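You operate a simulated robot arm through the tools that you are given. There is no shell and no other tool. Be economical: measure what you need, move in short steps, check, and stop when the job is done.

You are at the controls of a simulated two-armed robot. One attempt, no reset.

TASK
Cream the scuff on the sofa arm, then buff it out.
Fine: leather cream, by the dauber, on the arm by the oak table; the dauber sits tight: hold the pot down with one hand and pull with the other; press it back into the pot; the buffing pad goes back where it lay. Set down upright: buffing pad. A coat counts when it lies all over at full strength: go over it till it gets no stronger. What is to be rubbed or washed off counts as gone when no trace of it is left.

Only the result counts: the job must be done as asked and must still hold three seconds after the hand-in. Knocking over, shifting, dropping, spilling or breaking anything else fails it.

THE ROBOT
Two 6-joint arms with two-finger parallel grippers on one trunk that stands fixed in place. Base frame: the origin is at the foot of the trunk, x ahead of it, y to its left, z up. Readings come in mm, rad, newtons and seconds.
The left shoulder is at [20, 148, 841], the right one opposite. With the tool pointing down near the work surface each hand reaches from about 280 to 900 mm from the base axis, measured 20 degrees to its own side. Payload 4.4 kg a hand.
The tool frame of a hand sits at the grasp point between the pads (the TCP): z along the fingers, y along the line on which they close. The tips reach 23 mm beyond it. Largest opening 94 mm; finger width 38, thickness 10; the body of the gripper, 54 by 96 mm, starts 39 mm behind the TCP.
Orientation is told as [roll, pitch, yaw] about the base's x, y, z axes, in that order, counted from this pose: with the fingers straight down and closing along the base's y, the tool's x points along the base's -x, its y along +y and its z along -z.

THE INTERFACE
- The arms move only by the tool nudge_tool. It takes "left_plan", "right_plan" or both (then of equal length, played together; a hand with none holds still); each is a list of rows, each an object of numbers (a shift or turn left out is 0, a gripper value left out holds the last): "dx", "dy", "dz": the shift along the tool's x, y, z in units of 20 mm (1.0 is 20 mm); "rx", "ry", "rz": the turn, a rotation vector about the tool's x, y, z in units of 6 degrees (1.0 is 6 degrees). In form: [{"dx": .., "dy": .., "dz": .., "rx": .., "ry": .., "rz": ..}, ...]. A call has 1 to 12 rows; each row shifts and turns the commanded pose from where the row before left it, along the tool's axes as they then stand. "left_gripper" and "right_gripper" are, for a hand that has rows, the opening, from 0 (shut) to 1 (fully open), set as the call begins (left out, the last holds). A call with a number of a shift or a turn outside -1 to 1 is refused whole. A row lasts 0.2 s, in which the tool goes at most 50 mm and 0.15 rad; a call with a longer step from one row to the next is refused whole, and so is a gripper value outside its range. Where a pose cannot be reached the arm comes as near as it can. A force on the tool above 40 N (or 10 N above the force at the start of the call, whichever is more), or a blocked arm, ends the call early, and 0.2 s more pass. Each finger travels about 45 mm/s and halts on what it meets, pressing with about 45 N; the grip force reading is that of the motor and also rises with nothing between the fingers. The clock runs only during rows and for 0.2 s after the last one: add rows that do not move to give the fingers time. The reply holds the time, the measured pose of the TCP, the force on the tool along the base axes, the opening and the grip force, in the units named above and with some noise, with the torque about the TCP (base axes, N m) and any sound that the robot's microphone picked up.
- Cameras (640 x 400 px; columns grow to the right, rows downward): "scene" is now at [37.9, -8.1, 1486.3]; the picture's right is [-0.13, -0.99, 0.00], its down [-0.85, 0.11, -0.52] and it looks along [0.52, -0.07, -0.85] (base axes); focal length 310 px, centre (320, 200). "left" rides on the left gripper at [87, -16, -75] in its tool frame; the picture's right is [0.18, 0.98, 0.00], its down [-0.58, 0.11, -0.81] and it looks along [-0.79, 0.15, 0.59] (tool axes); focal length 243 px, centre (320, 200). "right" rides on the right gripper at [86, 16, -75] in its tool frame; the picture's right is [-0.18, 0.98, 0.00], its down [-0.58, -0.11, -0.81] and it looks along [-0.79, -0.15, 0.59] (tool axes); focal length 243 px, centre (320, 200). There is no depth. A picture from a camera that has moved, and an enlarged one, comes with that camera's place and axes in the base frame and with its lens.
- get_image(camera): a new picture of that camera. The clock stands still meanwhile.
- turn_head(pan, tilt): turns the head with the scene camera to pan (to the left, within 1.501 rad either way) and tilt (down, from -0.506 to 1.204), counted from straight ahead of the robot. It gives what a move gives.
- zoom(camera, box): a new picture of the part [left, top, right, bottom] of that camera's present view, enlarged. The clock stands still meanwhile.
- close_job(): hands the job in; it is judged then, once.

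Go step by step. Nothing tells you positions but the pictures and the camera data: compare them with the known pose of the tool, close in by small moves and look again before you grip or let go. The budget is 120 turns and 78 pictures, counting those below and the enlarged ones. Unless the task says otherwise, let go and move clear before handing in, and close with one line.

The tools are called after "Emit:" by a JSON object that holds its "method" and its "body". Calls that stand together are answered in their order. nudge_tool: Moves the arms, as the interface text tells. Its arguments: {"type":"object","properties":{"left_plan":{"type":"array","items":{"type":"object","properties":{"dx":{"type":"number"},"dy":{"type":"number"},"dz":{"type":"number"},"rx":{"type":"number"},"ry":{"type":"number"},"rz":{"type":"number"}}}},"left_gripper":{"type":"number"},"right_plan":{"type":"array","items":{"type":"object","properties":{"dx":{"type":"number"},"dy":{"type":"number"},"dz":{"type":"number"},"rx":{"type":"number"},"ry":{"type":"number"},"rz":{"type":"number"}}}},"right_gripper":{"type":"number"}},"required":[]} The other tools are called the same way: turn_head (pan, tilt) turns the head that bears the scene camera; get_image (camera) takes a picture; zoom (camera, box) takes an enlarged picture of a part of a camera's view; close_job () hands the job in.

At the start:

```text
t: 0.0
left_tcp_pos: [529.8, 218.1, 935.7]
left_ee_rot: [-0.001, 0.002, 0.0]
left_ft_force: [0.6, 0.0, 0.0]
left_ft_torque: [0.01, -0.02, -0.01]
left_finger_gap: 94.0
left_finger_force: 0.1
right_tcp_pos: [534.1, -179.8, 975.3]
right_ee_rot: [0.001, 0.001, 0.0]
right_ft_force: [0.2, 0.2, 0.7]
right_ft_torque: [0.0, 0.0, -0.03]
right_finger_gap: 93.9
right_finger_force: 0.1
head pan, tilt: [-0.126, 1.019]
```

scene: 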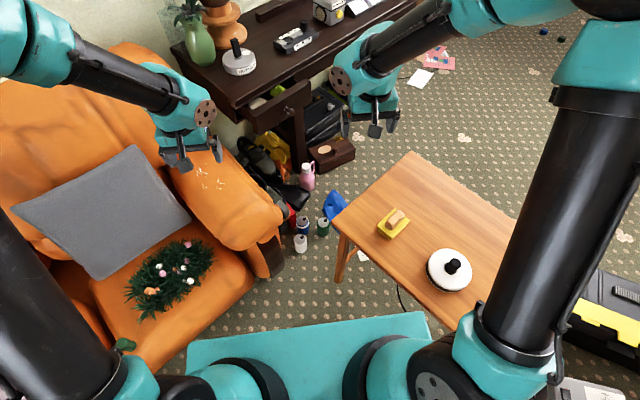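
right: 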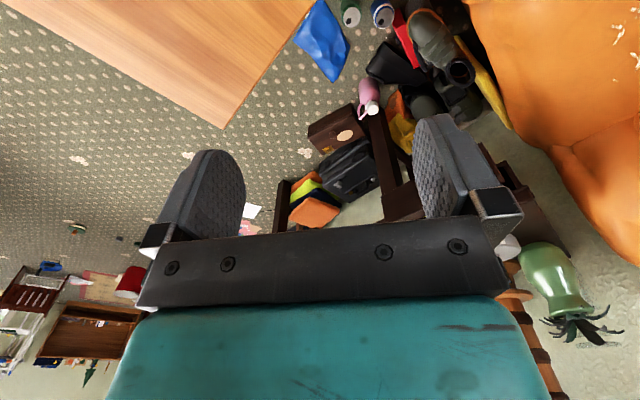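
left: 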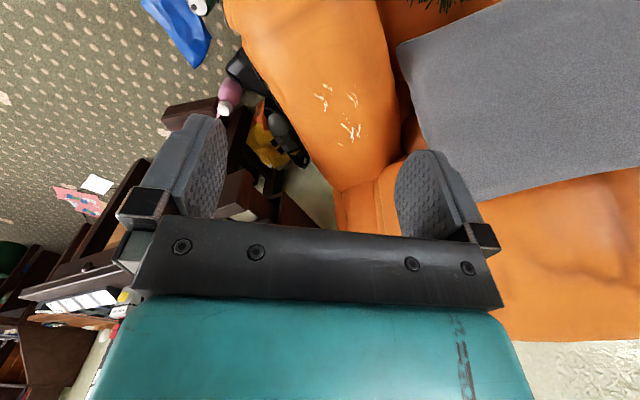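

I see the sofa with a scuffed arm, an oak table with a white pot with a black knob and a yellow item, and another pot on the dark desk. I zoom in to identify them.

Emit:
{"method": "zoom", "body": {"camera": "scene", "box": [340, 180, 500, 300]}}

Emit:
{"method": "zoom", "body": {"camera": "scene", "box": [180, 0, 340, 100]}}

Emit:
{"method": "zoom", "body": {"camera": "scene", "box": [150, 130, 310, 250]}}

```text
3.33 times, centred on (420, 240) of scene
camera zoom: at [37.9, -8.1, 1486.3], right [-0.13, -0.99, 0.0], down [-0.85, 0.11, -0.52], along [0.52, -0.07, -0.85], focal length 1034 px, centre (-13, 67)
```

zoom: 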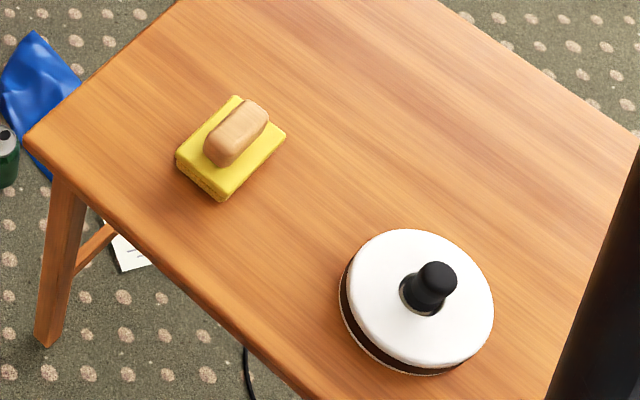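

```text
4.00 times, centred on (260, 50) of scene
camera zoom: at [37.9, -8.1, 1486.3], right [-0.13, -0.99, 0.0], down [-0.85, 0.11, -0.52], along [0.52, -0.07, -0.85], focal length 1241 px, centre (560, 800)
```

zoom: 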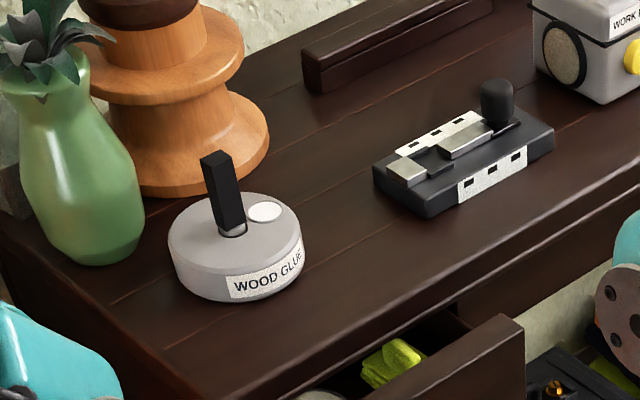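

```text
3.33 times, centred on (230, 190) of scene
camera zoom: at [37.9, -8.1, 1486.3], right [-0.13, -0.99, 0.0], down [-0.85, 0.11, -0.52], along [0.52, -0.07, -0.85], focal length 1034 px, centre (620, 233)
```

zoom: 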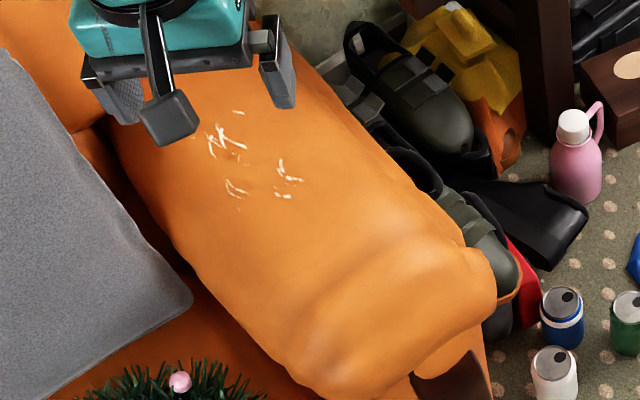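

The oak table top works out at z≈620, with the white pot around (275,-405) and the pad around the table's left part. The scuff is near (746,304,557). I move the right hand aside first, for a better look.

Emit:
{"method": "nudge_tool", "body": {"right_plan": [{"dx": 0.8, "dy": -1}, {"dx": 0.8, "dy": -1}, {"dx": 0.8, "dy": -1}, {"dx": 0.8, "dy": -1}, {"dx": 0.8, "dy": -1}, {"dx": 0.8, "dy": -1}, {"dx": 0.8, "dy": -1}, {"dx": 0.8, "dy": -1}, {"dx": 0.8, "dy": -1}, {"dx": 0.8, "dy": -1}, {"dx": 0.8, "dy": -1}, {"dx": 0.8, "dy": -1}]}}

Emit:
{"method": "nudge_tool", "body": {"right_plan": [{"dy": -1}, {"dy": -1}, {"dy": -1}, {"dy": -1}, {"dy": -1}, {"dy": -1}, {"dy": -1}, {"dy": -1}, {"dy": -1}, {"rz": -1}, {"rz": -1}, {"rz": -1}]}}

Emit:
{"method": "nudge_tool", "body": {"right_plan": [{"rz": -1}, {"rz": -1}, {"rz": -1}, {"rz": -1}, {"rz": -1}, {"rz": -1}, {"rz": -1}, {"rz": -1}, {"rz": -1}, {"rz": -1}, {"rz": -1}, {"rz": -1}]}}

Emit:
{"method": "get_image", "body": {"camera": "right"}}

Emit:
{"method": "get_image", "body": {"camera": "scene"}}

```text
t: 2.6
left_tcp_pos: [528.7, 218.2, 935.3]
left_ee_rot: [-0.001, 0.002, 0.001]
left_ft_force: [0.7, -0.3, 0.4]
left_ft_torque: [-0.01, 0.0, 0.01]
left_finger_gap: 94.2
left_finger_force: 0.0
right_tcp_pos: [341.3, -419.0, 974.4]
right_ee_rot: [0.0, -0.001, 0.002]
right_ft_force: [-0.5, 1.2, -0.2]
right_ft_torque: [0.01, 0.02, -0.01]
right_finger_gap: 94.4
right_finger_force: 0.0
head pan, tilt: [-0.126, 1.019]
```

```text
t: 5.2
left_tcp_pos: [529.8, 219.0, 935.7]
left_ee_rot: [-0.001, 0.002, 0.001]
left_ft_force: [0.5, 0.1, 0.7]
left_ft_torque: [-0.04, 0.02, 0.01]
left_finger_gap: 94.2
left_finger_force: 0.1
right_tcp_pos: [341.7, -599.4, 976.6]
right_ee_rot: [0.0, 0.0, 0.317]
right_ft_force: [0.5, -0.3, -0.2]
right_ft_torque: [0.02, 0.01, 0.0]
right_finger_gap: 94.3
right_finger_force: 0.0
head pan, tilt: [-0.126, 1.019]
```

```text
t: 7.8
left_tcp_pos: [529.5, 218.7, 935.7]
left_ee_rot: [-0.001, 0.003, -0.002]
left_ft_force: [-1.0, 0.3, -0.2]
left_ft_torque: [0.02, 0.0, 0.04]
left_finger_gap: 93.8
left_finger_force: 0.0
right_tcp_pos: [341.8, -601.0, 974.3]
right_ee_rot: [0.002, 0.0, 1.574]
right_ft_force: [0.0, 0.5, 0.0]
right_ft_torque: [-0.02, 0.04, 0.0]
right_finger_gap: 94.1
right_finger_force: 0.1
head pan, tilt: [-0.126, 1.019]
```

```text
71 pictures are left
camera right: at [325.0, -687.6, 1049.7], right [-0.98, 0.18, 0.0], down [0.11, 0.58, 0.81], along [0.15, 0.79, -0.59], focal length 243 px, centre (320, 200)
```

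right: 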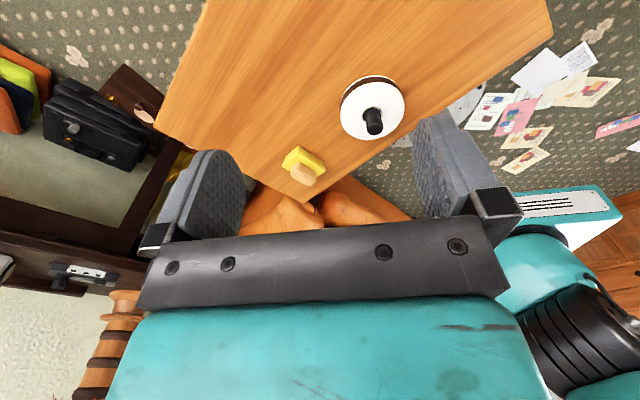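

```text
70 pictures are left
```

scene: 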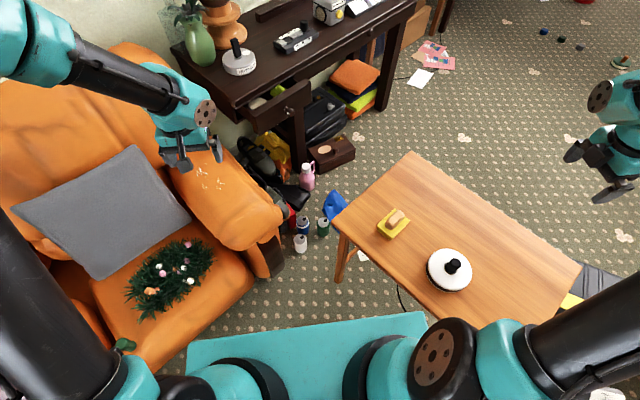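

The table and pot are well seen from the right hand. I zoom for detail.

Emit:
{"method": "zoom", "body": {"camera": "right", "box": [270, 60, 430, 200]}}

Emit:
{"method": "zoom", "body": {"camera": "scene", "box": [370, 190, 498, 300]}}

```text
2.86 times, centred on (350, 130) of right
camera zoom: at [325.0, -687.6, 1049.7], right [-0.98, 0.18, 0.0], down [0.11, 0.58, 0.81], along [0.15, 0.79, -0.59], focal length 693 px, centre (234, 400)
```

zoom: 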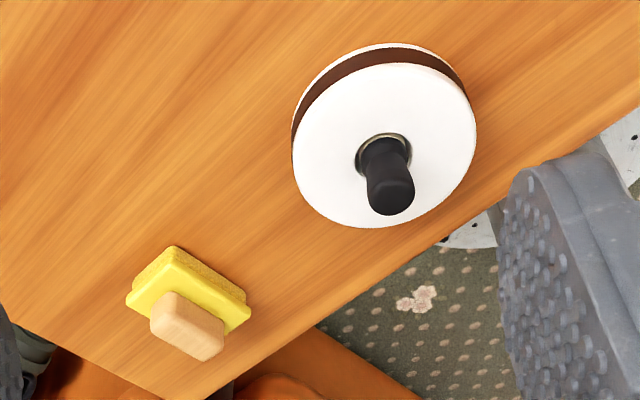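

```text
3.64 times, centred on (434, 245) of scene
camera zoom: at [37.9, -8.1, 1486.3], right [-0.13, -0.99, 0.0], down [-0.85, 0.11, -0.52], along [0.52, -0.07, -0.85], focal length 1128 px, centre (-94, 36)
```

zoom: 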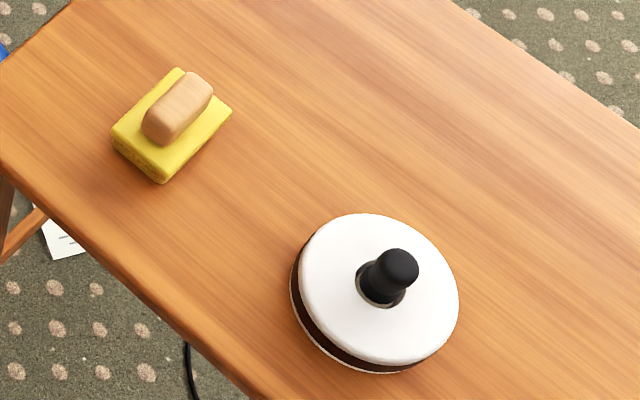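

The pot's lid is at about (277,-403,653) with a 28 mm knob reaching z≈697. I'll straddle the knob with the right fingers (tilted back 40° toward −y), leaving room for the left hand to pull.

Emit:
{"method": "nudge_tool", "body": {"right_gripper": 0.85, "right_plan": [{"ry": -1}, {"ry": -1}, {"ry": -1}, {"ry": -1}, {"ry": -1}, {"ry": -1}, {"ry": -0.667}]}}

Emit:
{"method": "nudge_tool", "body": {"right_plan": [{"dy": 0.4, "dz": 1}, {"dy": 0.4, "dz": 1}, {"dy": 0.4, "dz": 1}, {"dy": 0.4, "dz": 1}, {"dy": 0.4, "dz": 1}, {"dy": 0.4, "dz": 1}, {"dy": 0.4, "dz": 1}, {"dy": 0.4, "dz": 1}, {"dx": 0.4, "dz": 1}, {"dz": 1}, {"dz": 1}]}}

Emit:
{"method": "get_image", "body": {"camera": "right"}}

```text
t: 9.4
left_tcp_pos: [529.7, 218.2, 935.9]
left_ee_rot: [-0.003, 0.002, -0.002]
left_ft_force: [0.6, 0.2, -0.8]
left_ft_torque: [0.01, -0.03, 0.02]
left_finger_gap: 94.1
left_finger_force: 0.0
right_tcp_pos: [341.9, -600.1, 975.3]
right_ee_rot: [0.001, -0.697, 1.569]
right_ft_force: [0.4, -0.3, 0.2]
right_ft_torque: [-0.05, -0.01, -0.02]
right_finger_gap: 79.9
right_finger_force: 0.1
head pan, tilt: [-0.126, 1.019]
```

```text
t: 11.8
left_tcp_pos: [527.7, 219.9, 935.7]
left_ee_rot: [-0.002, 0.0, -0.002]
left_ft_force: [0.1, 0.0, -0.4]
left_ft_torque: [0.01, -0.01, -0.03]
left_finger_gap: 93.9
left_finger_force: 0.1
right_tcp_pos: [277.4, -466.5, 801.4]
right_ee_rot: [0.0, -0.699, 1.571]
right_ft_force: [-0.7, 0.2, -0.1]
right_ft_torque: [-0.03, -0.01, 0.01]
right_finger_gap: 79.8
right_finger_force: 0.0
head pan, tilt: [-0.126, 1.019]
```

```text
67 pictures are left
camera right: at [260.1, -579.0, 802.3], right [-0.98, 0.14, 0.12], down [0.11, -0.07, 0.99], along [0.15, 0.99, 0.06], focal length 243 px, centre (320, 200)
```

right: 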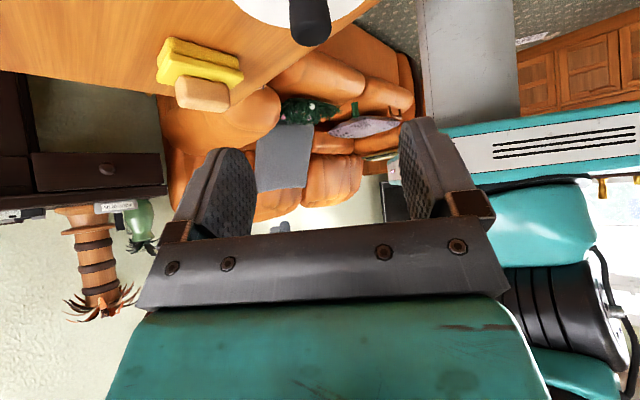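

The knob check agrees (278,-403,~700). I slide in along the fingers to hover above the lid.

Emit:
{"method": "nudge_tool", "body": {"right_plan": [{"dz": 1}, {"dz": 1}, {"dz": 1}, {"dz": 1}, {"dz": 0.35}]}}

Emit:
{"method": "zoom", "body": {"camera": "scene", "box": [370, 190, 530, 310]}}

Emit:
{"method": "get_image", "body": {"camera": "right"}}

```text
t: 13.0
left_tcp_pos: [528.9, 219.4, 935.9]
left_ee_rot: [-0.003, 0.001, 0.001]
left_ft_force: [-0.2, -0.2, 0.3]
left_ft_torque: [0.04, -0.01, -0.04]
left_finger_gap: 93.9
left_finger_force: 0.0
right_tcp_pos: [277.0, -408.4, 734.8]
right_ee_rot: [0.0, -0.699, 1.571]
right_ft_force: [0.1, -0.8, -0.1]
right_ft_torque: [0.01, 0.02, 0.01]
right_finger_gap: 79.9
right_finger_force: 0.0
head pan, tilt: [-0.126, 1.019]
```

```text
3.33 times, centred on (450, 250) of scene
camera zoom: at [37.9, -8.1, 1486.3], right [-0.13, -0.99, 0.0], down [-0.85, 0.11, -0.52], along [0.52, -0.07, -0.85], focal length 1034 px, centre (-113, 33)
```

zoom: 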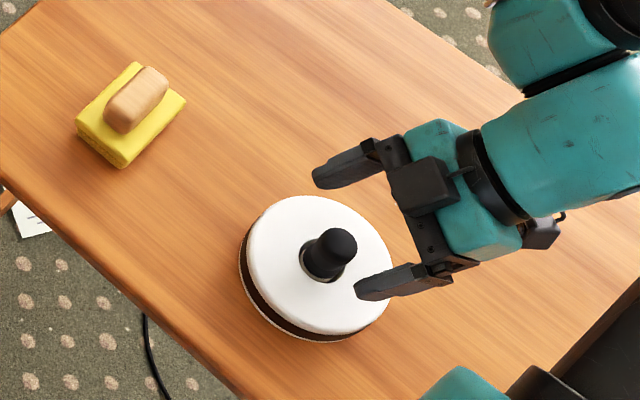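

```text
65 pictures are left
camera right: at [261.7, -521.8, 735.1], right [-0.98, 0.14, 0.12], down [0.11, -0.07, 0.99], along [0.15, 0.99, 0.06], focal length 243 px, centre (320, 200)
```

right: 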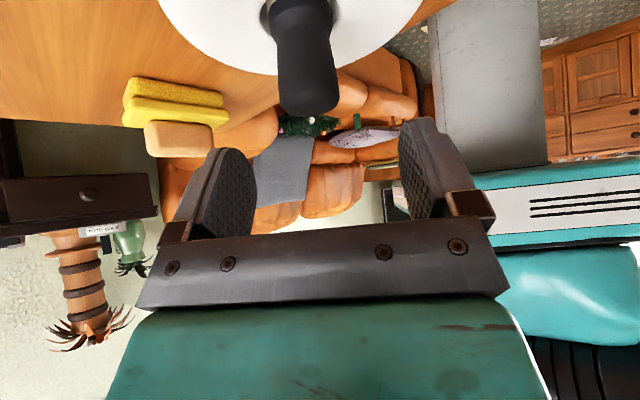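

The right fingers straddle the knob. I descend vertically toward the lid.

Emit:
{"method": "nudge_tool", "body": {"right_plan": [{"dx": 0.482, "dz": 0.575}, {"dx": 0.482, "dz": 0.575}, {"dx": 0.482, "dz": 0.575}, {"dx": 0.096, "dz": 0.115}, {"dx": 0.096, "dz": 0.115}]}}

Emit:
{"method": "zoom", "body": {"camera": "scene", "box": [400, 220, 500, 300]}}

```text
t: 14.2
left_tcp_pos: [529.3, 218.3, 935.7]
left_ee_rot: [-0.002, 0.003, -0.001]
left_ft_force: [0.0, -0.1, 0.1]
left_ft_torque: [-0.01, 0.0, 0.01]
left_finger_gap: 93.7
left_finger_force: 0.0
right_tcp_pos: [277.0, -409.2, 686.2]
right_ee_rot: [-0.002, -0.7, 1.571]
right_ft_force: [-2.0, -2.5, 8.8]
right_ft_torque: [-0.07, 0.25, -0.08]
right_finger_gap: 80.0
right_finger_force: 0.2
head pan, tilt: [-0.126, 1.019]
stopped in row 5 (right hand): the force on the tool passed its limit at 51 N (the readings are from after the stop); the commanded pose is now the measured one
```

```text
5.00 times, centred on (450, 260) of scene
camera zoom: at [37.8, -8.0, 1486.3], right [-0.13, -0.99, 0.0], down [-0.85, 0.11, -0.52], along [0.52, -0.07, -0.85], focal length 1551 px, centre (-330, -100)
```

zoom: 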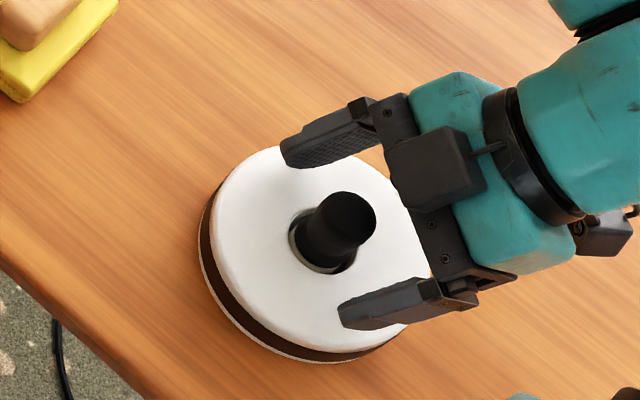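

The right hand touches the lid at z≈686. The gripper has a box on its inner side, so I shift the right hand 8 mm back to leave more room for the left.

Emit:
{"method": "nudge_tool", "body": {"right_plan": [{"dx": -0.257, "dz": -0.306}, {"dx": 0.306, "dz": -0.257}, {"dx": 0.161, "dz": 0.192}, {}]}}

Emit:
{"method": "nudge_tool", "body": {"left_plan": [{"dx": 0.8, "dy": -1}, {"dx": 0.8, "dy": -1}, {"dx": 0.8, "dy": -1}, {"dx": 0.8, "dy": -1}, {"dx": 0.8, "dy": -1}, {"dx": 0.8, "dy": -1}, {"dx": 0.8, "dy": -1}, {"dx": 0.8, "dy": -1}, {"dx": 0.8, "dy": -1}, {"dx": 0.8, "dy": -1}, {"dx": 0.8, "dy": -1}, {"dx": 0.8, "dy": -1}]}}

Emit:
{"method": "nudge_tool", "body": {"left_gripper": 0.5, "left_plan": [{"rz": 1}, {"rz": 1}, {"rz": 1}, {"rz": 1}, {"rz": 1}, {"rz": 1}, {"rz": 1}, {"rz": 1}, {"rz": 1}, {"rz": 1}, {"rz": 1}, {"rz": 1}]}}

Emit:
{"method": "nudge_tool", "body": {"left_plan": [{"rz": 1}, {"rz": 1}, {"rz": 1}, {}]}}

```text
t: 15.2
left_tcp_pos: [528.9, 218.0, 935.6]
left_ee_rot: [-0.001, 0.0, -0.001]
left_ft_force: [0.0, -1.0, 0.5]
left_ft_torque: [0.0, 0.04, -0.02]
left_finger_gap: 94.0
left_finger_force: 0.0
right_tcp_pos: [277.3, -418.2, 688.9]
right_ee_rot: [-0.002, -0.698, 1.573]
right_ft_force: [-0.1, 0.3, -0.8]
right_ft_torque: [0.01, 0.02, -0.01]
right_finger_gap: 79.9
right_finger_force: 0.1
head pan, tilt: [-0.126, 1.019]
```

```text
t: 17.8
left_tcp_pos: [334.3, -22.0, 936.0]
left_ee_rot: [-0.001, 0.002, -0.001]
left_ft_force: [-1.1, 0.4, -0.1]
left_ft_torque: [0.01, 0.0, -0.01]
left_finger_gap: 93.8
left_finger_force: 0.1
right_tcp_pos: [278.3, -417.8, 688.5]
right_ee_rot: [-0.002, -0.699, 1.573]
right_ft_force: [0.0, 0.3, -0.5]
right_ft_torque: [-0.04, -0.01, 0.03]
right_finger_gap: 80.1
right_finger_force: 0.0
head pan, tilt: [-0.126, 1.019]
```

```text
t: 20.4
left_tcp_pos: [335.6, -20.2, 936.1]
left_ee_rot: [-0.002, -0.002, -1.258]
left_ft_force: [0.0, 0.2, -0.7]
left_ft_torque: [-0.04, 0.0, 0.02]
left_finger_gap: 47.0
left_finger_force: 0.1
right_tcp_pos: [276.7, -417.6, 687.4]
right_ee_rot: [-0.001, -0.7, 1.572]
right_ft_force: [0.4, -0.7, 0.6]
right_ft_torque: [0.02, 0.0, -0.01]
right_finger_gap: 79.7
right_finger_force: 0.1
head pan, tilt: [-0.126, 1.019]
```

```text
t: 21.4
left_tcp_pos: [336.5, -21.0, 935.6]
left_ee_rot: [-0.003, -0.002, -1.573]
left_ft_force: [-0.1, 0.6, 0.9]
left_ft_torque: [0.04, 0.03, 0.02]
left_finger_gap: 47.2
left_finger_force: 0.0
right_tcp_pos: [278.4, -417.5, 689.5]
right_ee_rot: [-0.003, -0.699, 1.57]
right_ft_force: [-0.5, 0.0, 0.0]
right_ft_torque: [0.0, -0.02, 0.02]
right_finger_gap: 80.1
right_finger_force: 0.0
head pan, tilt: [-0.126, 1.019]
```

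Now tilt the left hand 55° and bring it to a pre-grip point along its finger line.

Emit:
{"method": "nudge_tool", "body": {"left_gripper": 0.47, "left_plan": [{"ry": -1}, {"ry": -1}, {"ry": -1}, {"ry": -1}, {"ry": -1}, {"ry": -1}, {"ry": -1}, {"ry": -1}, {"ry": -1}, {"ry": -0.167}]}}

Emit:
{"method": "nudge_tool", "body": {"left_plan": [{"dy": -0.3, "dz": 1}, {"dy": -0.3, "dz": 1}, {"dy": -0.3, "dz": 1}, {"dy": -0.3, "dz": 1}, {"dy": -0.3, "dz": 1}, {"dy": -0.3, "dz": 1}, {"dy": -0.3, "dz": 1}, {"dy": -0.3, "dz": 1}, {"dy": -0.3, "dz": 1}, {"dy": -0.2, "dz": 1, "dx": -0.4}, {"dx": -0.4, "dz": 1}, {"dz": 1}]}}

Emit:
{"method": "get_image", "body": {"camera": "left"}}

Emit:
{"method": "get_image", "body": {"camera": "scene"}}

```text
t: 23.6
left_tcp_pos: [337.0, -21.0, 937.7]
left_ee_rot: [-0.002, -0.963, -1.567]
left_ft_force: [-0.3, -0.5, -0.4]
left_ft_torque: [-0.01, -0.01, -0.02]
left_finger_gap: 44.2
left_finger_force: 0.0
right_tcp_pos: [277.9, -417.5, 689.1]
right_ee_rot: [-0.001, -0.7, 1.572]
right_ft_force: [-0.3, 0.3, -0.2]
right_ft_torque: [-0.03, 0.03, 0.0]
right_finger_gap: 79.8
right_finger_force: 0.0
head pan, tilt: [-0.126, 1.019]
```

```text
t: 26.2
left_tcp_pos: [335.9, -233.4, 870.3]
left_ee_rot: [-0.013, -0.959, -1.566]
left_ft_force: [0.1, 0.5, -0.2]
left_ft_torque: [0.01, -0.03, 0.01]
left_finger_gap: 44.5
left_finger_force: 0.0
left hand out of reach, approached as far as the arm can: row 3, 4, 5, 6, 7, 8, 9, 12
right_tcp_pos: [277.6, -417.5, 689.2]
right_ee_rot: [-0.002, -0.7, 1.572]
right_ft_force: [-0.5, 0.6, -0.3]
right_ft_torque: [0.0, 0.01, -0.02]
right_finger_gap: 79.8
right_finger_force: 0.0
head pan, tilt: [-0.126, 1.019]
```

```text
63 pictures are left
camera left: at [321.0, -123.1, 841.0], right [0.98, 0.1, -0.16], down [0.12, 0.33, 0.94], along [0.15, -0.94, 0.31], focal length 243 px, centre (320, 200)
```

left: 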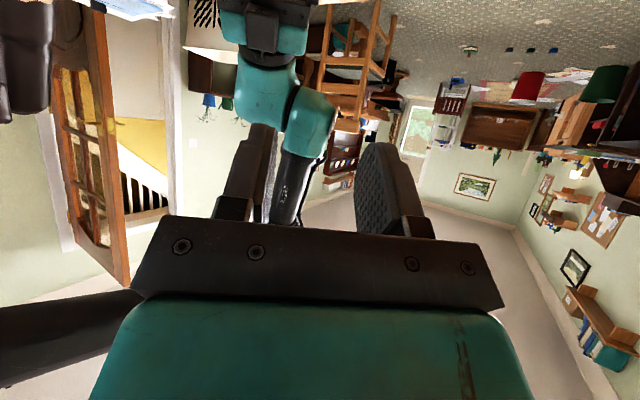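

```text
62 pictures are left
```

scene: 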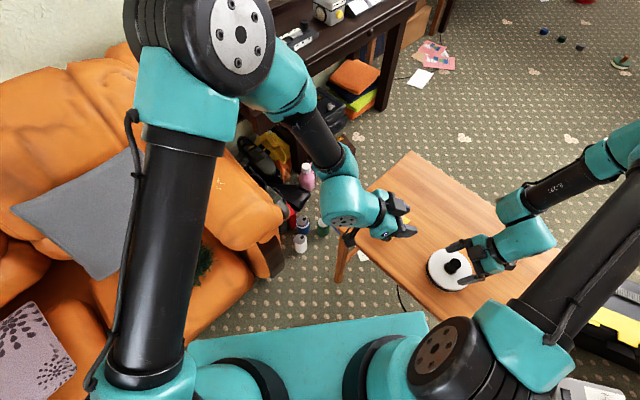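

The left arm had trouble on the path. I check whether it settles with a null move.

Emit:
{"method": "nudge_tool", "body": {"left_plan": [{}, {}]}}

```text
t: 26.8
left_tcp_pos: [335.9, -234.4, 871.0]
left_ee_rot: [-0.012, -0.959, -1.565]
left_ft_force: [0.6, -0.3, -0.3]
left_ft_torque: [-0.02, 0.02, 0.0]
left_finger_gap: 44.1
left_finger_force: 0.0
right_tcp_pos: [277.8, -417.6, 688.7]
right_ee_rot: [-0.003, -0.699, 1.573]
right_ft_force: [-0.2, -0.7, -0.2]
right_ft_torque: [0.01, 0.02, 0.0]
right_finger_gap: 80.0
right_finger_force: 0.0
head pan, tilt: [-0.126, 1.019]
```

A 55° lean isn't reachable there; I'll try 30° with the left and lean the right further instead. First test the left at 30° above the pot.

Emit:
{"method": "nudge_tool", "body": {"left_plan": [{"ry": 1}, {"ry": 1}, {"ry": 1}, {"ry": 1}, {"ry": 0.167}, {}]}}

Emit:
{"method": "nudge_tool", "body": {"left_plan": [{"dx": -0.57, "dy": -0.58, "dz": 1}, {"dx": -0.57, "dy": -0.58, "dz": 1}, {"dx": -0.57, "dy": -0.58, "dz": 1}, {"dx": -0.57, "dy": -0.58, "dz": 1}, {"dx": -0.57, "dy": -0.58, "dz": 1}, {}]}}

```text
t: 28.2
left_tcp_pos: [336.2, -234.4, 869.3]
left_ee_rot: [-0.001, -0.526, -1.573]
left_ft_force: [-0.5, -0.3, 0.4]
left_ft_torque: [0.03, 0.03, -0.02]
left_finger_gap: 44.2
left_finger_force: 0.0
right_tcp_pos: [277.9, -416.5, 688.9]
right_ee_rot: [-0.001, -0.699, 1.57]
right_ft_force: [-0.4, 0.6, 0.9]
right_ft_torque: [-0.01, -0.02, 0.0]
right_finger_gap: 79.9
right_finger_force: 0.0
head pan, tilt: [-0.126, 1.019]
```

```text
t: 29.6
left_tcp_pos: [282.9, -332.7, 813.2]
left_ee_rot: [-0.001, -0.525, -1.571]
left_ft_force: [0.0, -0.3, 0.0]
left_ft_torque: [0.02, 0.0, -0.01]
left_finger_gap: 44.1
left_finger_force: 0.0
right_tcp_pos: [276.9, -418.4, 687.6]
right_ee_rot: [-0.001, -0.7, 1.574]
right_ft_force: [0.3, 0.3, -0.3]
right_ft_torque: [-0.01, -0.02, -0.01]
right_finger_gap: 79.9
right_finger_force: 0.1
head pan, tilt: [-0.126, 1.019]
```

Left reaches fine at 30°. Now lean the right hand to 55° and shift it a bit back.

Emit:
{"method": "nudge_tool", "body": {"right_plan": [{"dx": -0.386, "dz": -0.46}, {"ry": -1}, {"ry": -1}, {"ry": -0.5}, {"dx": 0.17, "dz": -0.245}, {"dx": 0.37, "dz": 0.26}, {}]}}

Emit:
{"method": "zoom", "body": {"camera": "scene", "box": [370, 190, 530, 310]}}

Emit:
{"method": "get_image", "body": {"camera": "left"}}

```text
t: 31.2
left_tcp_pos: [282.6, -331.7, 812.3]
left_ee_rot: [-0.001, -0.526, -1.571]
left_ft_force: [-0.4, 0.5, 0.0]
left_ft_torque: [-0.01, 0.01, 0.0]
left_finger_gap: 43.9
left_finger_force: 0.1
right_tcp_pos: [277.1, -423.7, 691.4]
right_ee_rot: [-0.003, -0.961, 1.573]
right_ft_force: [-1.1, 0.0, -0.2]
right_ft_torque: [0.03, 0.01, -0.02]
right_finger_gap: 79.6
right_finger_force: 0.0
head pan, tilt: [-0.126, 1.019]
```

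```text
3.33 times, centred on (450, 250) of scene
camera zoom: at [37.9, -8.1, 1486.3], right [-0.13, -0.99, 0.0], down [-0.85, 0.11, -0.52], along [0.52, -0.07, -0.85], focal length 1034 px, centre (-113, 33)
```

zoom: 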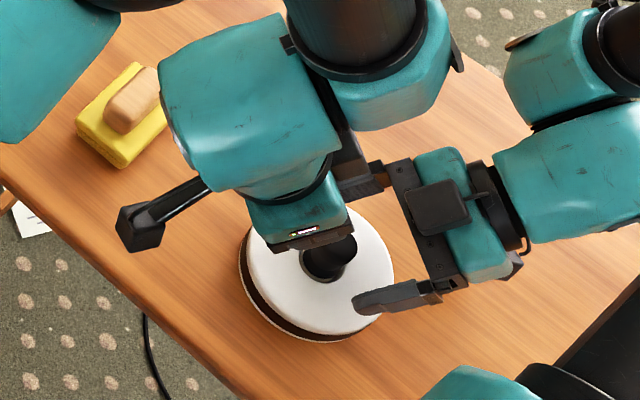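

```text
60 pictures are left
camera left: at [266.5, -218.9, 831.9], right [0.98, 0.16, -0.09], down [0.11, -0.1, 0.99], along [0.15, -0.98, -0.11], focal length 243 px, centre (320, 200)
```

left: 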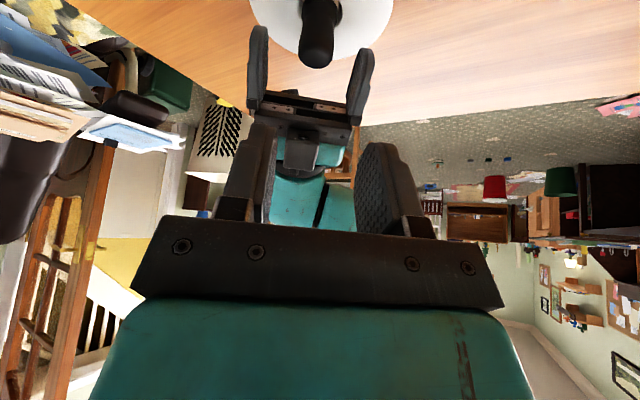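

Moving 142 mm along the left finger line lands right on the knob. I go 100 mm, then check.

Emit:
{"method": "nudge_tool", "body": {"left_plan": [{"dy": -0.1, "dz": 1}, {"dz": 1}, {"dz": 1}, {"dz": 1}, {"dz": 1}]}}

Emit:
{"method": "get_image", "body": {"camera": "left"}}

Emit:
{"method": "get_image", "body": {"camera": "right"}}

```text
t: 32.4
left_tcp_pos: [277.1, -382.7, 725.2]
left_ee_rot: [-0.003, -0.525, -1.569]
left_ft_force: [0.4, -0.2, 0.8]
left_ft_torque: [0.01, -0.01, 0.03]
left_finger_gap: 44.4
left_finger_force: 0.1
right_tcp_pos: [278.5, -422.6, 691.5]
right_ee_rot: [-0.001, -0.962, 1.571]
right_ft_force: [0.2, -0.1, -0.1]
right_ft_torque: [0.0, 0.0, -0.02]
right_finger_gap: 79.9
right_finger_force: 0.1
head pan, tilt: [-0.126, 1.019]
```

```text
59 pictures are left
camera left: at [260.3, -270.0, 745.0], right [0.98, 0.16, -0.09], down [0.11, -0.1, 0.99], along [0.15, -0.98, -0.11], focal length 243 px, centre (320, 200)
```

left: 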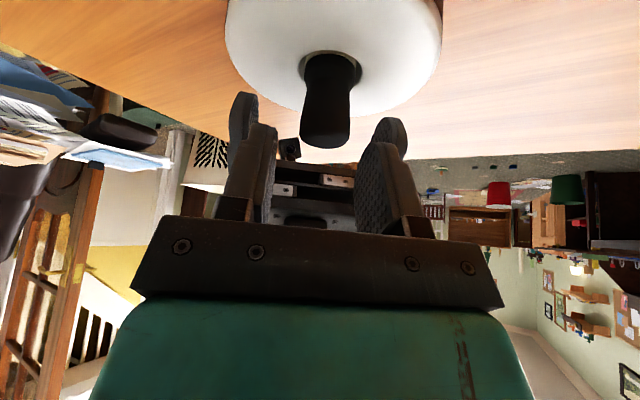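

```text
58 pictures are left
camera right: at [261.4, -533.4, 663.3], right [-0.98, 0.11, 0.15], down [0.11, -0.33, 0.94], along [0.15, 0.94, 0.31], focal length 243 px, centre (320, 200)
```

right: 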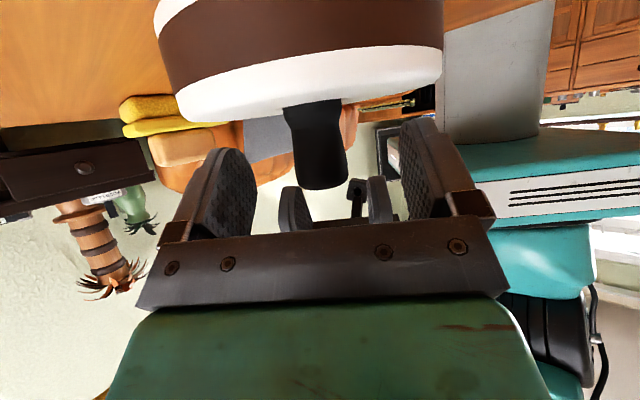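

Knob is centred at x≈280. I advance the left hand the last 40 mm, shifting x by +3, and close on the knob.

Emit:
{"method": "nudge_tool", "body": {"left_plan": [{"dy": 0.15, "dz": 0.5}, {"dz": 0.5}, {"dz": 0.5}, {"dz": 0.5}, {}]}}

Emit:
{"method": "get_image", "body": {"camera": "right"}}

```text
t: 33.6
left_tcp_pos: [279.1, -404.5, 691.6]
left_ee_rot: [-0.001, -0.526, -1.572]
left_ft_force: [-0.5, 0.5, -0.3]
left_ft_torque: [-0.02, 0.01, 0.02]
left_finger_gap: 44.3
left_finger_force: 0.1
right_tcp_pos: [278.1, -423.4, 692.3]
right_ee_rot: [-0.001, -0.963, 1.573]
right_ft_force: [-0.7, -0.6, -0.3]
right_ft_torque: [0.02, -0.01, 0.03]
right_finger_gap: 80.0
right_finger_force: 0.0
head pan, tilt: [-0.126, 1.019]
```

```text
57 pictures are left
camera right: at [261.4, -533.5, 663.2], right [-0.98, 0.11, 0.15], down [0.11, -0.33, 0.94], along [0.15, 0.94, 0.31], focal length 243 px, centre (320, 200)
```

right: 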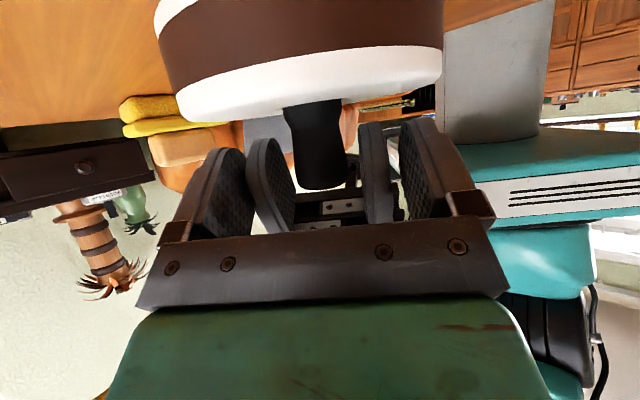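

Fingers straddle the knob; I lower 6 mm more and close. Then press the right hand down in fine steps.

Emit:
{"method": "nudge_tool", "body": {"left_plan": [{"dx": 0.15, "dy": 0.05, "dz": 0.26}, {}]}}

Emit:
{"method": "nudge_tool", "body": {"right_plan": [{"dx": 0.041, "dz": 0.029}, {"dx": 0.041, "dz": 0.029}, {"dx": 0.041, "dz": 0.029}, {"dx": 0.02, "dz": 0.015}, {}]}}

Emit:
{"method": "nudge_tool", "body": {"left_gripper": 0, "left_plan": [{}, {}, {}, {}]}}

```text
t: 34.2
left_tcp_pos: [281.2, -404.1, 686.1]
left_ee_rot: [-0.003, -0.525, -1.571]
left_ft_force: [-1.1, 0.0, 1.4]
left_ft_torque: [0.03, -0.02, 0.01]
left_finger_gap: 44.4
left_finger_force: 0.1
right_tcp_pos: [278.4, -423.8, 691.8]
right_ee_rot: [-0.002, -0.96, 1.573]
right_ft_force: [-0.9, -0.4, -0.1]
right_ft_torque: [-0.01, 0.01, -0.03]
right_finger_gap: 79.9
right_finger_force: 0.1
head pan, tilt: [-0.126, 1.019]
```

```text
t: 35.4
left_tcp_pos: [279.4, -403.2, 685.4]
left_ee_rot: [-0.002, -0.524, -1.571]
left_ft_force: [-0.4, 0.1, 0.1]
left_ft_torque: [0.02, -0.02, -0.01]
left_finger_gap: 44.2
left_finger_force: 0.0
right_tcp_pos: [278.6, -422.6, 688.5]
right_ee_rot: [-0.001, -0.96, 1.572]
right_ft_force: [-0.3, -0.5, -0.2]
right_ft_torque: [0.0, -0.02, 0.0]
right_finger_gap: 79.8
right_finger_force: 0.0
head pan, tilt: [-0.126, 1.019]
```

```text
t: 36.4
left_tcp_pos: [280.8, -403.5, 686.9]
left_ee_rot: [-0.001, -0.526, -1.572]
left_ft_force: [-0.8, 0.5, 0.8]
left_ft_torque: [-0.02, 0.05, 0.04]
left_finger_gap: 27.9
left_finger_force: 45.2
right_tcp_pos: [278.6, -422.0, 687.8]
right_ee_rot: [-0.001, -0.963, 1.573]
right_ft_force: [1.0, 0.1, -0.2]
right_ft_torque: [0.02, 0.0, 0.03]
right_finger_gap: 79.7
right_finger_force: 0.1
head pan, tilt: [-0.126, 1.019]
```

Gripped at 28 mm with almost no side load. Now press the right hand down, in half-millimetre steps.

Emit:
{"method": "nudge_tool", "body": {"right_plan": [{"dx": 0.041, "dz": 0.029}, {"dx": 0.041, "dz": 0.029}, {"dx": 0.02, "dz": 0.015}, {"dx": 0.02, "dz": 0.015}]}}

```text
t: 37.4
left_tcp_pos: [280.2, -404.0, 686.0]
left_ee_rot: [-0.001, -0.526, -1.571]
left_ft_force: [-0.2, 0.0, 0.5]
left_ft_torque: [-0.01, -0.03, 0.02]
left_finger_gap: 27.7
left_finger_force: 45.5
right_tcp_pos: [277.5, -422.4, 685.3]
right_ee_rot: [-0.002, -0.959, 1.573]
right_ft_force: [0.6, -2.6, 7.3]
right_ft_torque: [0.0, 0.24, 0.12]
right_finger_gap: 79.5
right_finger_force: 0.1
head pan, tilt: [-0.126, 1.019]
```

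Emit:
{"method": "nudge_tool", "body": {"right_plan": [{"dx": 0.016, "dz": 0.011}, {}]}}

Emit:
{"method": "nudge_tool", "body": {"right_plan": [{"dx": 0.016, "dz": 0.011}, {}]}}

```text
t: 38.0
left_tcp_pos: [280.6, -403.7, 686.2]
left_ee_rot: [0.0, -0.525, -1.57]
left_ft_force: [-0.2, -1.2, -1.3]
left_ft_torque: [-0.05, 0.0, 0.07]
left_finger_gap: 28.0
left_finger_force: 45.0
right_tcp_pos: [278.9, -423.4, 684.4]
right_ee_rot: [-0.001, -0.962, 1.571]
right_ft_force: [1.0, -2.9, 18.3]
right_ft_torque: [0.05, 0.24, -0.09]
right_finger_gap: 79.3
right_finger_force: 0.2
head pan, tilt: [-0.126, 1.019]
```

```text
t: 38.6
left_tcp_pos: [280.2, -404.2, 687.0]
left_ee_rot: [-0.002, -0.525, -1.571]
left_ft_force: [-0.5, 0.2, 0.3]
left_ft_torque: [-0.01, 0.0, -0.01]
left_finger_gap: 27.9
left_finger_force: 44.7
right_tcp_pos: [277.0, -424.2, 684.6]
right_ee_rot: [-0.001, -0.962, 1.572]
right_ft_force: [4.8, 0.0, 16.0]
right_ft_torque: [0.2, 0.18, -0.13]
right_finger_gap: 79.7
right_finger_force: 0.2
head pan, tilt: [-0.126, 1.019]
heard: snap
```

I heard a snap; checking before going on.

Emit:
{"method": "get_image", "body": {"camera": "right"}}

Emit:
{"method": "zoom", "body": {"camera": "scene", "box": [390, 200, 510, 300]}}

```text
56 pictures are left
camera right: at [261.2, -533.1, 656.2], right [-0.98, 0.11, 0.15], down [0.11, -0.33, 0.94], along [0.15, 0.94, 0.31], focal length 243 px, centre (320, 200)
```

right: 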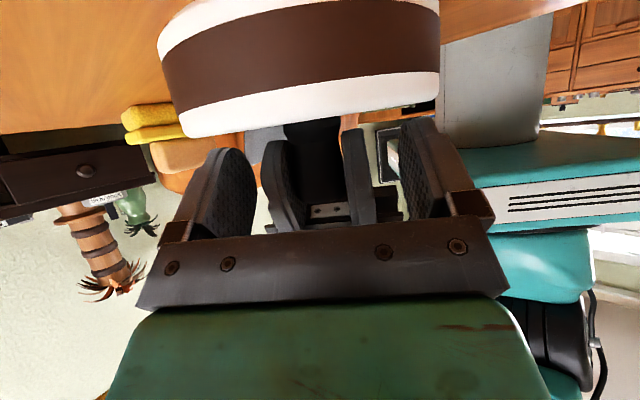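

```text
4.00 times, centred on (450, 250) of scene
camera zoom: at [37.8, -7.9, 1486.3], right [-0.12, -0.99, 0.0], down [-0.85, 0.11, -0.52], along [0.52, -0.07, -0.85], focal length 1241 px, centre (-200, 0)
```

zoom: 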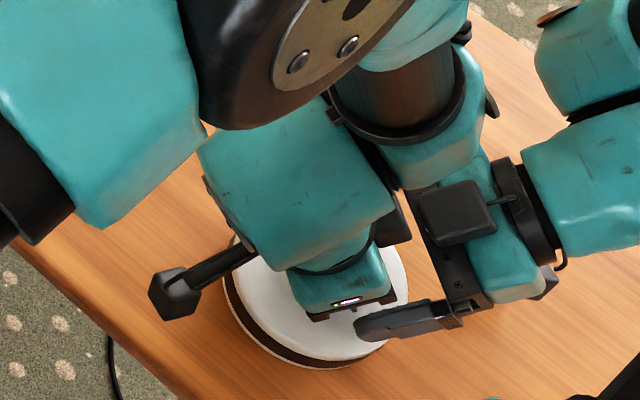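

Everything looks in place; likely the dauber's seal released. I pull straight up with the left gently.

Emit:
{"method": "nudge_tool", "body": {"left_plan": [{"dx": -0.05, "dz": -0.087}, {"dx": -0.05, "dz": -0.087}, {"dx": -0.05, "dz": -0.087}]}}

```text
t: 39.4
left_tcp_pos: [278.6, -402.4, 692.0]
left_ee_rot: [-0.003, -0.526, -1.573]
left_ft_force: [0.4, 0.2, 0.1]
left_ft_torque: [-0.01, -0.02, -0.01]
left_finger_gap: 28.0
left_finger_force: 45.0
right_tcp_pos: [278.3, -422.2, 684.3]
right_ee_rot: [-0.001, -0.962, 1.574]
right_ft_force: [5.2, 3.7, 16.6]
right_ft_torque: [0.23, 0.09, -0.07]
right_finger_gap: 79.3
right_finger_force: 0.0
head pan, tilt: [-0.126, 1.019]
```

It moves freely. Continue up.

Emit:
{"method": "nudge_tool", "body": {"left_plan": [{"dx": -0.25, "dz": -0.433}, {"dx": -0.25, "dz": -0.433}, {"dx": -0.25, "dz": -0.433}, {"dx": -0.25, "dz": -0.433}, {"dx": -0.25, "dz": -0.433}, {"dx": -0.25, "dz": -0.433}, {"dx": -0.25, "dz": -0.433}]}}

Emit:
{"method": "get_image", "body": {"camera": "right"}}

Emit:
{"method": "get_image", "body": {"camera": "left"}}

```text
t: 41.0
left_tcp_pos: [281.1, -402.2, 763.7]
left_ee_rot: [0.0, -0.525, -1.571]
left_ft_force: [0.3, -0.5, 0.0]
left_ft_torque: [0.02, 0.01, 0.0]
left_finger_gap: 28.0
left_finger_force: 45.4
right_tcp_pos: [277.7, -422.9, 684.6]
right_ee_rot: [-0.001, -0.96, 1.572]
right_ft_force: [2.0, 3.2, 17.8]
right_ft_torque: [0.25, 0.19, -0.01]
right_finger_gap: 79.3
right_finger_force: 0.1
head pan, tilt: [-0.126, 1.019]
```

```text
54 pictures are left
camera right: at [261.0, -533.2, 656.2], right [-0.98, 0.11, 0.15], down [0.11, -0.33, 0.94], along [0.15, 0.94, 0.31], focal length 243 px, centre (320, 200)
```

right: 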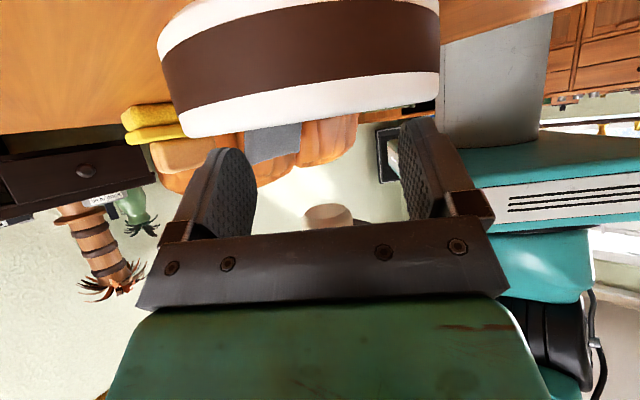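

```text
53 pictures are left
camera left: at [264.3, -290.0, 782.9], right [0.98, 0.16, -0.09], down [0.11, -0.1, 0.99], along [0.15, -0.98, -0.11], focal length 243 px, centre (320, 200)
```

left: 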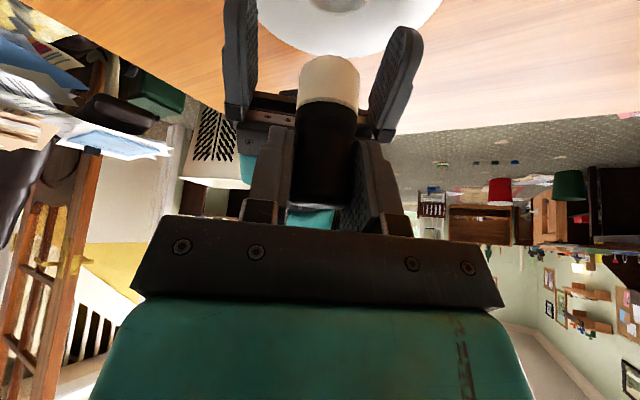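

The dauber is out with a pale felt tip, about 60 mm below the TCP. I lift the right hand off the pot and back, and lift the left.

Emit:
{"method": "nudge_tool", "body": {"right_plan": [{"dx": -0.41, "dz": -0.287}, {"dx": -0.41, "dz": -0.287}, {"dz": -1}, {"dz": -1}, {"dz": -1}, {"dz": -1}, {"dz": -1}, {"dz": -1}, {"dz": -1}, {"dz": -1}], "left_plan": [{}, {}, {"dx": -0.5, "dz": -0.866}, {"dx": -0.5, "dz": -0.866}, {"dx": -0.5, "dz": -0.866}, {"dx": -0.5, "dz": -0.866}, {"dx": -0.5, "dz": -0.866}, {"dx": -0.5, "dz": -0.866}, {}, {}]}}

Emit:
{"method": "nudge_tool", "body": {"left_plan": [{"dx": 0.9, "dy": 0.46, "dz": -0.52}, {"dx": 0.9, "dy": 0.46, "dz": -0.52}, {"dx": 0.9, "dy": 0.46, "dz": -0.52}, {"dx": 0.9, "dy": 0.46, "dz": -0.52}, {"dx": 0.9, "dy": 0.46, "dz": -0.52}, {"dx": 0.9, "dy": 0.46, "dz": -0.52}, {"dx": 0.9, "dy": 0.46, "dz": -0.52}, {"dx": 0.9, "dy": 0.46, "dz": -0.52}, {"dx": 0.9, "dy": 0.46, "dz": -0.52}, {"dx": 0.9, "dy": 0.46, "dz": -0.52}, {"dx": 0.9, "dy": 0.46, "dz": -0.52}, {"dx": 0.9, "dy": 0.46, "dz": -0.52}]}}

Emit:
{"method": "nudge_tool", "body": {"left_plan": [{"dx": 0.9, "dy": 0.46, "dz": -0.52}, {"dx": 0.9, "dy": 0.46, "dz": -0.52}, {"dx": 0.9, "dy": 0.46, "dz": -0.52}, {"dx": 0.9, "dy": 0.46, "dz": -0.52}, {"dx": 0.9, "dy": 0.46, "dz": -0.52}, {"dx": 0.9, "dy": 0.46, "dz": -0.52}, {"dx": 0.9, "dy": 0.46, "dz": -0.52}, {"dx": 0.9, "dy": 0.46, "dz": -0.52}, {"dx": 0.9, "dy": 0.46, "dz": -0.52}, {"dx": 0.9, "dy": 0.46, "dz": -0.52}, {"dx": 0.9, "dy": 0.46, "dz": -0.52}, {"dx": 0.9, "dy": 0.46, "dz": -0.52}]}}

Emit:
{"method": "nudge_tool", "body": {"left_plan": [{"rx": -0.5, "rz": -0.866}, {"rx": -0.5, "rz": -0.866}, {"rx": -0.5, "rz": -0.866}, {"rx": -0.5, "rz": -0.866}, {"rx": -0.5, "rz": -0.866}, {"rx": -0.5, "rz": -0.866}, {"rx": -0.5, "rz": -0.866}, {"rx": -0.5, "rz": -0.866}, {"rx": -0.5, "rz": -0.866}, {"rx": -0.5, "rz": -0.866}, {"rx": -0.5, "rz": -0.866}, {"rx": -0.5, "rz": -0.866}]}}

Emit:
{"method": "nudge_tool", "body": {"left_plan": [{"rx": -0.5, "rz": -0.866}, {"rx": -0.5, "rz": -0.866}, {"rx": -0.5, "rz": -0.866}, {}]}}

Emit:
{"method": "get_image", "body": {"camera": "left"}}

Emit:
{"method": "get_image", "body": {"camera": "scene"}}

```text
t: 43.2
left_tcp_pos: [280.8, -403.7, 881.2]
left_ee_rot: [0.0, -0.527, -1.57]
left_ft_force: [0.1, 0.5, -0.8]
left_ft_torque: [-0.03, 0.01, 0.02]
left_finger_gap: 28.0
left_finger_force: 45.3
right_tcp_pos: [277.2, -557.1, 796.9]
right_ee_rot: [-0.002, -0.961, 1.573]
right_ft_force: [0.7, 0.9, -0.2]
right_ft_torque: [0.01, 0.02, -0.04]
right_finger_gap: 79.5
right_finger_force: 0.0
head pan, tilt: [-0.126, 1.019]
```

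```text
t: 45.8
left_tcp_pos: [390.9, -153.2, 880.3]
left_ee_rot: [-0.002, -0.525, -1.569]
left_ft_force: [-0.3, -0.1, -0.8]
left_ft_torque: [-0.01, -0.03, 0.01]
left_finger_gap: 27.9
left_finger_force: 44.6
right_tcp_pos: [275.0, -556.6, 795.8]
right_ee_rot: [-0.002, -0.96, 1.573]
right_ft_force: [0.4, -0.1, -0.3]
right_ft_torque: [0.02, 0.0, 0.0]
right_finger_gap: 80.0
right_finger_force: 0.1
head pan, tilt: [-0.126, 1.019]
```

```text
t: 48.4
left_tcp_pos: [500.8, 96.0, 881.9]
left_ee_rot: [-0.001, -0.524, -1.571]
left_ft_force: [0.8, -0.5, 0.2]
left_ft_torque: [0.02, 0.01, 0.01]
left_finger_gap: 27.9
left_finger_force: 45.1
right_tcp_pos: [276.9, -556.5, 796.5]
right_ee_rot: [-0.002, -0.96, 1.573]
right_ft_force: [0.5, -0.1, 0.4]
right_ft_torque: [0.0, 0.01, 0.01]
right_finger_gap: 79.9
right_finger_force: 0.2
head pan, tilt: [-0.126, 1.019]
```

```text
t: 51.0
left_tcp_pos: [504.6, 83.8, 884.2]
left_ee_rot: [-0.004, -0.547, -0.848]
left_ft_force: [-1.6, 0.9, -0.2]
left_ft_torque: [0.01, 0.0, 0.02]
left_finger_gap: 27.8
left_finger_force: 44.6
left hand out of reach, approached as far as the arm can: row 7, 8, 9, 10, 11, 12
right_tcp_pos: [277.5, -556.8, 796.2]
right_ee_rot: [-0.001, -0.96, 1.573]
right_ft_force: [0.6, -0.4, 0.2]
right_ft_torque: [0.0, -0.02, 0.0]
right_finger_gap: 80.1
right_finger_force: 0.1
head pan, tilt: [-0.126, 1.019]
```

```text
t: 52.0
left_tcp_pos: [496.5, 84.5, 882.2]
left_ee_rot: [-0.005, -0.543, -0.618]
left_ft_force: [-0.2, -0.6, -0.8]
left_ft_torque: [-0.03, -0.01, 0.0]
left_finger_gap: 28.0
left_finger_force: 44.6
left hand out of reach, approached as far as the arm can: row 1
right_tcp_pos: [277.2, -556.9, 795.9]
right_ee_rot: [-0.002, -0.96, 1.573]
right_ft_force: [-0.7, 0.2, 0.9]
right_ft_torque: [-0.04, -0.01, -0.02]
right_finger_gap: 79.8
right_finger_force: 0.0
head pan, tilt: [-0.126, 1.019]
```

```text
52 pictures are left
camera left: at [396.4, 137.8, 899.9], right [0.44, 0.89, -0.1], down [0.13, 0.04, 0.99], along [0.89, -0.45, -0.1], focal length 243 px, centre (320, 200)
```

left: 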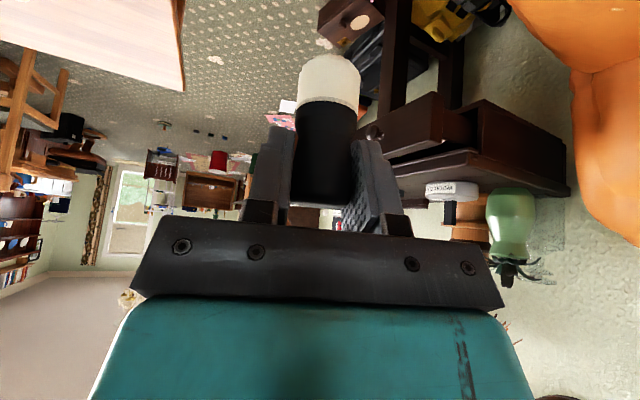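

```text
51 pictures are left
```

scene: 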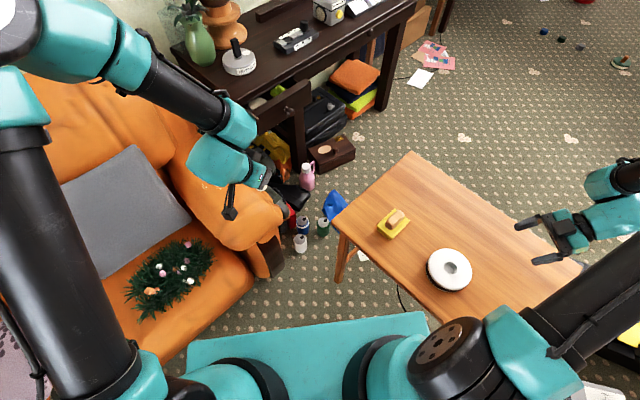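

Left is now roughly forward-tilted (yaw −35°) with the dauber vertical. Head for a spot above the scuff.

Emit:
{"method": "nudge_tool", "body": {"left_plan": [{"dx": 0.11, "dy": 1, "dz": 0.654}, {"dx": 0.11, "dy": 1, "dz": 0.654}, {"dx": 0.11, "dy": 1, "dz": 0.654}, {"dx": 0.11, "dy": 1, "dz": 0.654}, {"dx": 0.11, "dy": 1, "dz": 0.654}, {"dx": 0.11, "dy": 1, "dz": 0.654}, {"dx": 0.11, "dy": 1, "dz": 0.654}, {"dx": 0.11, "dy": 1, "dz": 0.654}, {"dx": 0.11, "dy": 1, "dz": 0.654}, {"dx": 0.11, "dy": 1, "dz": 0.654}]}}

Emit:
{"method": "get_image", "body": {"camera": "left"}}

Emit:
{"method": "zoom", "body": {"camera": "scene", "box": [150, 110, 310, 250]}}

```text
t: 54.2
left_tcp_pos: [654.4, 218.8, 756.9]
left_ee_rot: [-0.002, -0.542, -0.619]
left_ft_force: [-0.1, -0.7, 0.3]
left_ft_torque: [0.03, 0.0, 0.0]
left_finger_gap: 27.7
left_finger_force: 44.6
right_tcp_pos: [277.5, -556.4, 795.8]
right_ee_rot: [-0.001, -0.961, 1.573]
right_ft_force: [-0.3, 0.0, 0.1]
right_ft_torque: [0.03, 0.01, 0.01]
right_finger_gap: 80.0
right_finger_force: 0.0
head pan, tilt: [-0.126, 1.019]
```

```text
50 pictures are left
camera left: at [553.2, 270.7, 775.5], right [0.44, 0.89, -0.1], down [0.13, 0.04, 0.99], along [0.89, -0.45, -0.1], focal length 243 px, centre (320, 200)
```

left: 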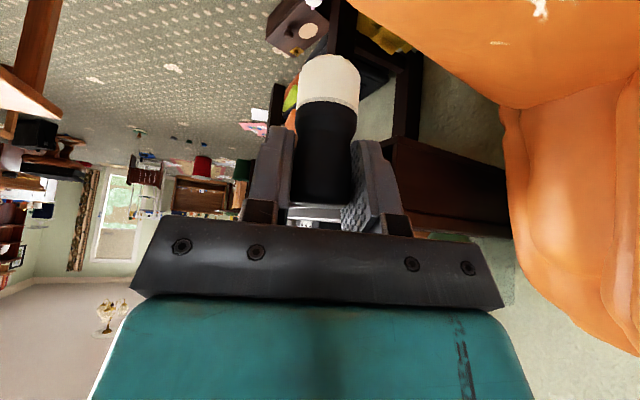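

```text
2.86 times, centred on (230, 180) of scene
camera zoom: at [37.8, -8.2, 1486.3], right [-0.13, -0.99, 0.0], down [-0.85, 0.11, -0.52], along [0.52, -0.07, -0.85], focal length 886 px, centre (577, 257)
```

zoom: 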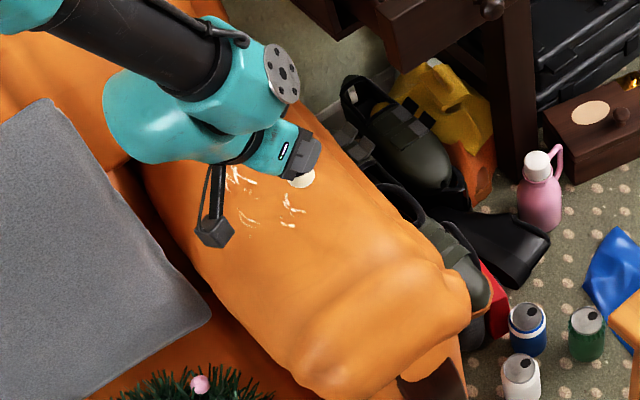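

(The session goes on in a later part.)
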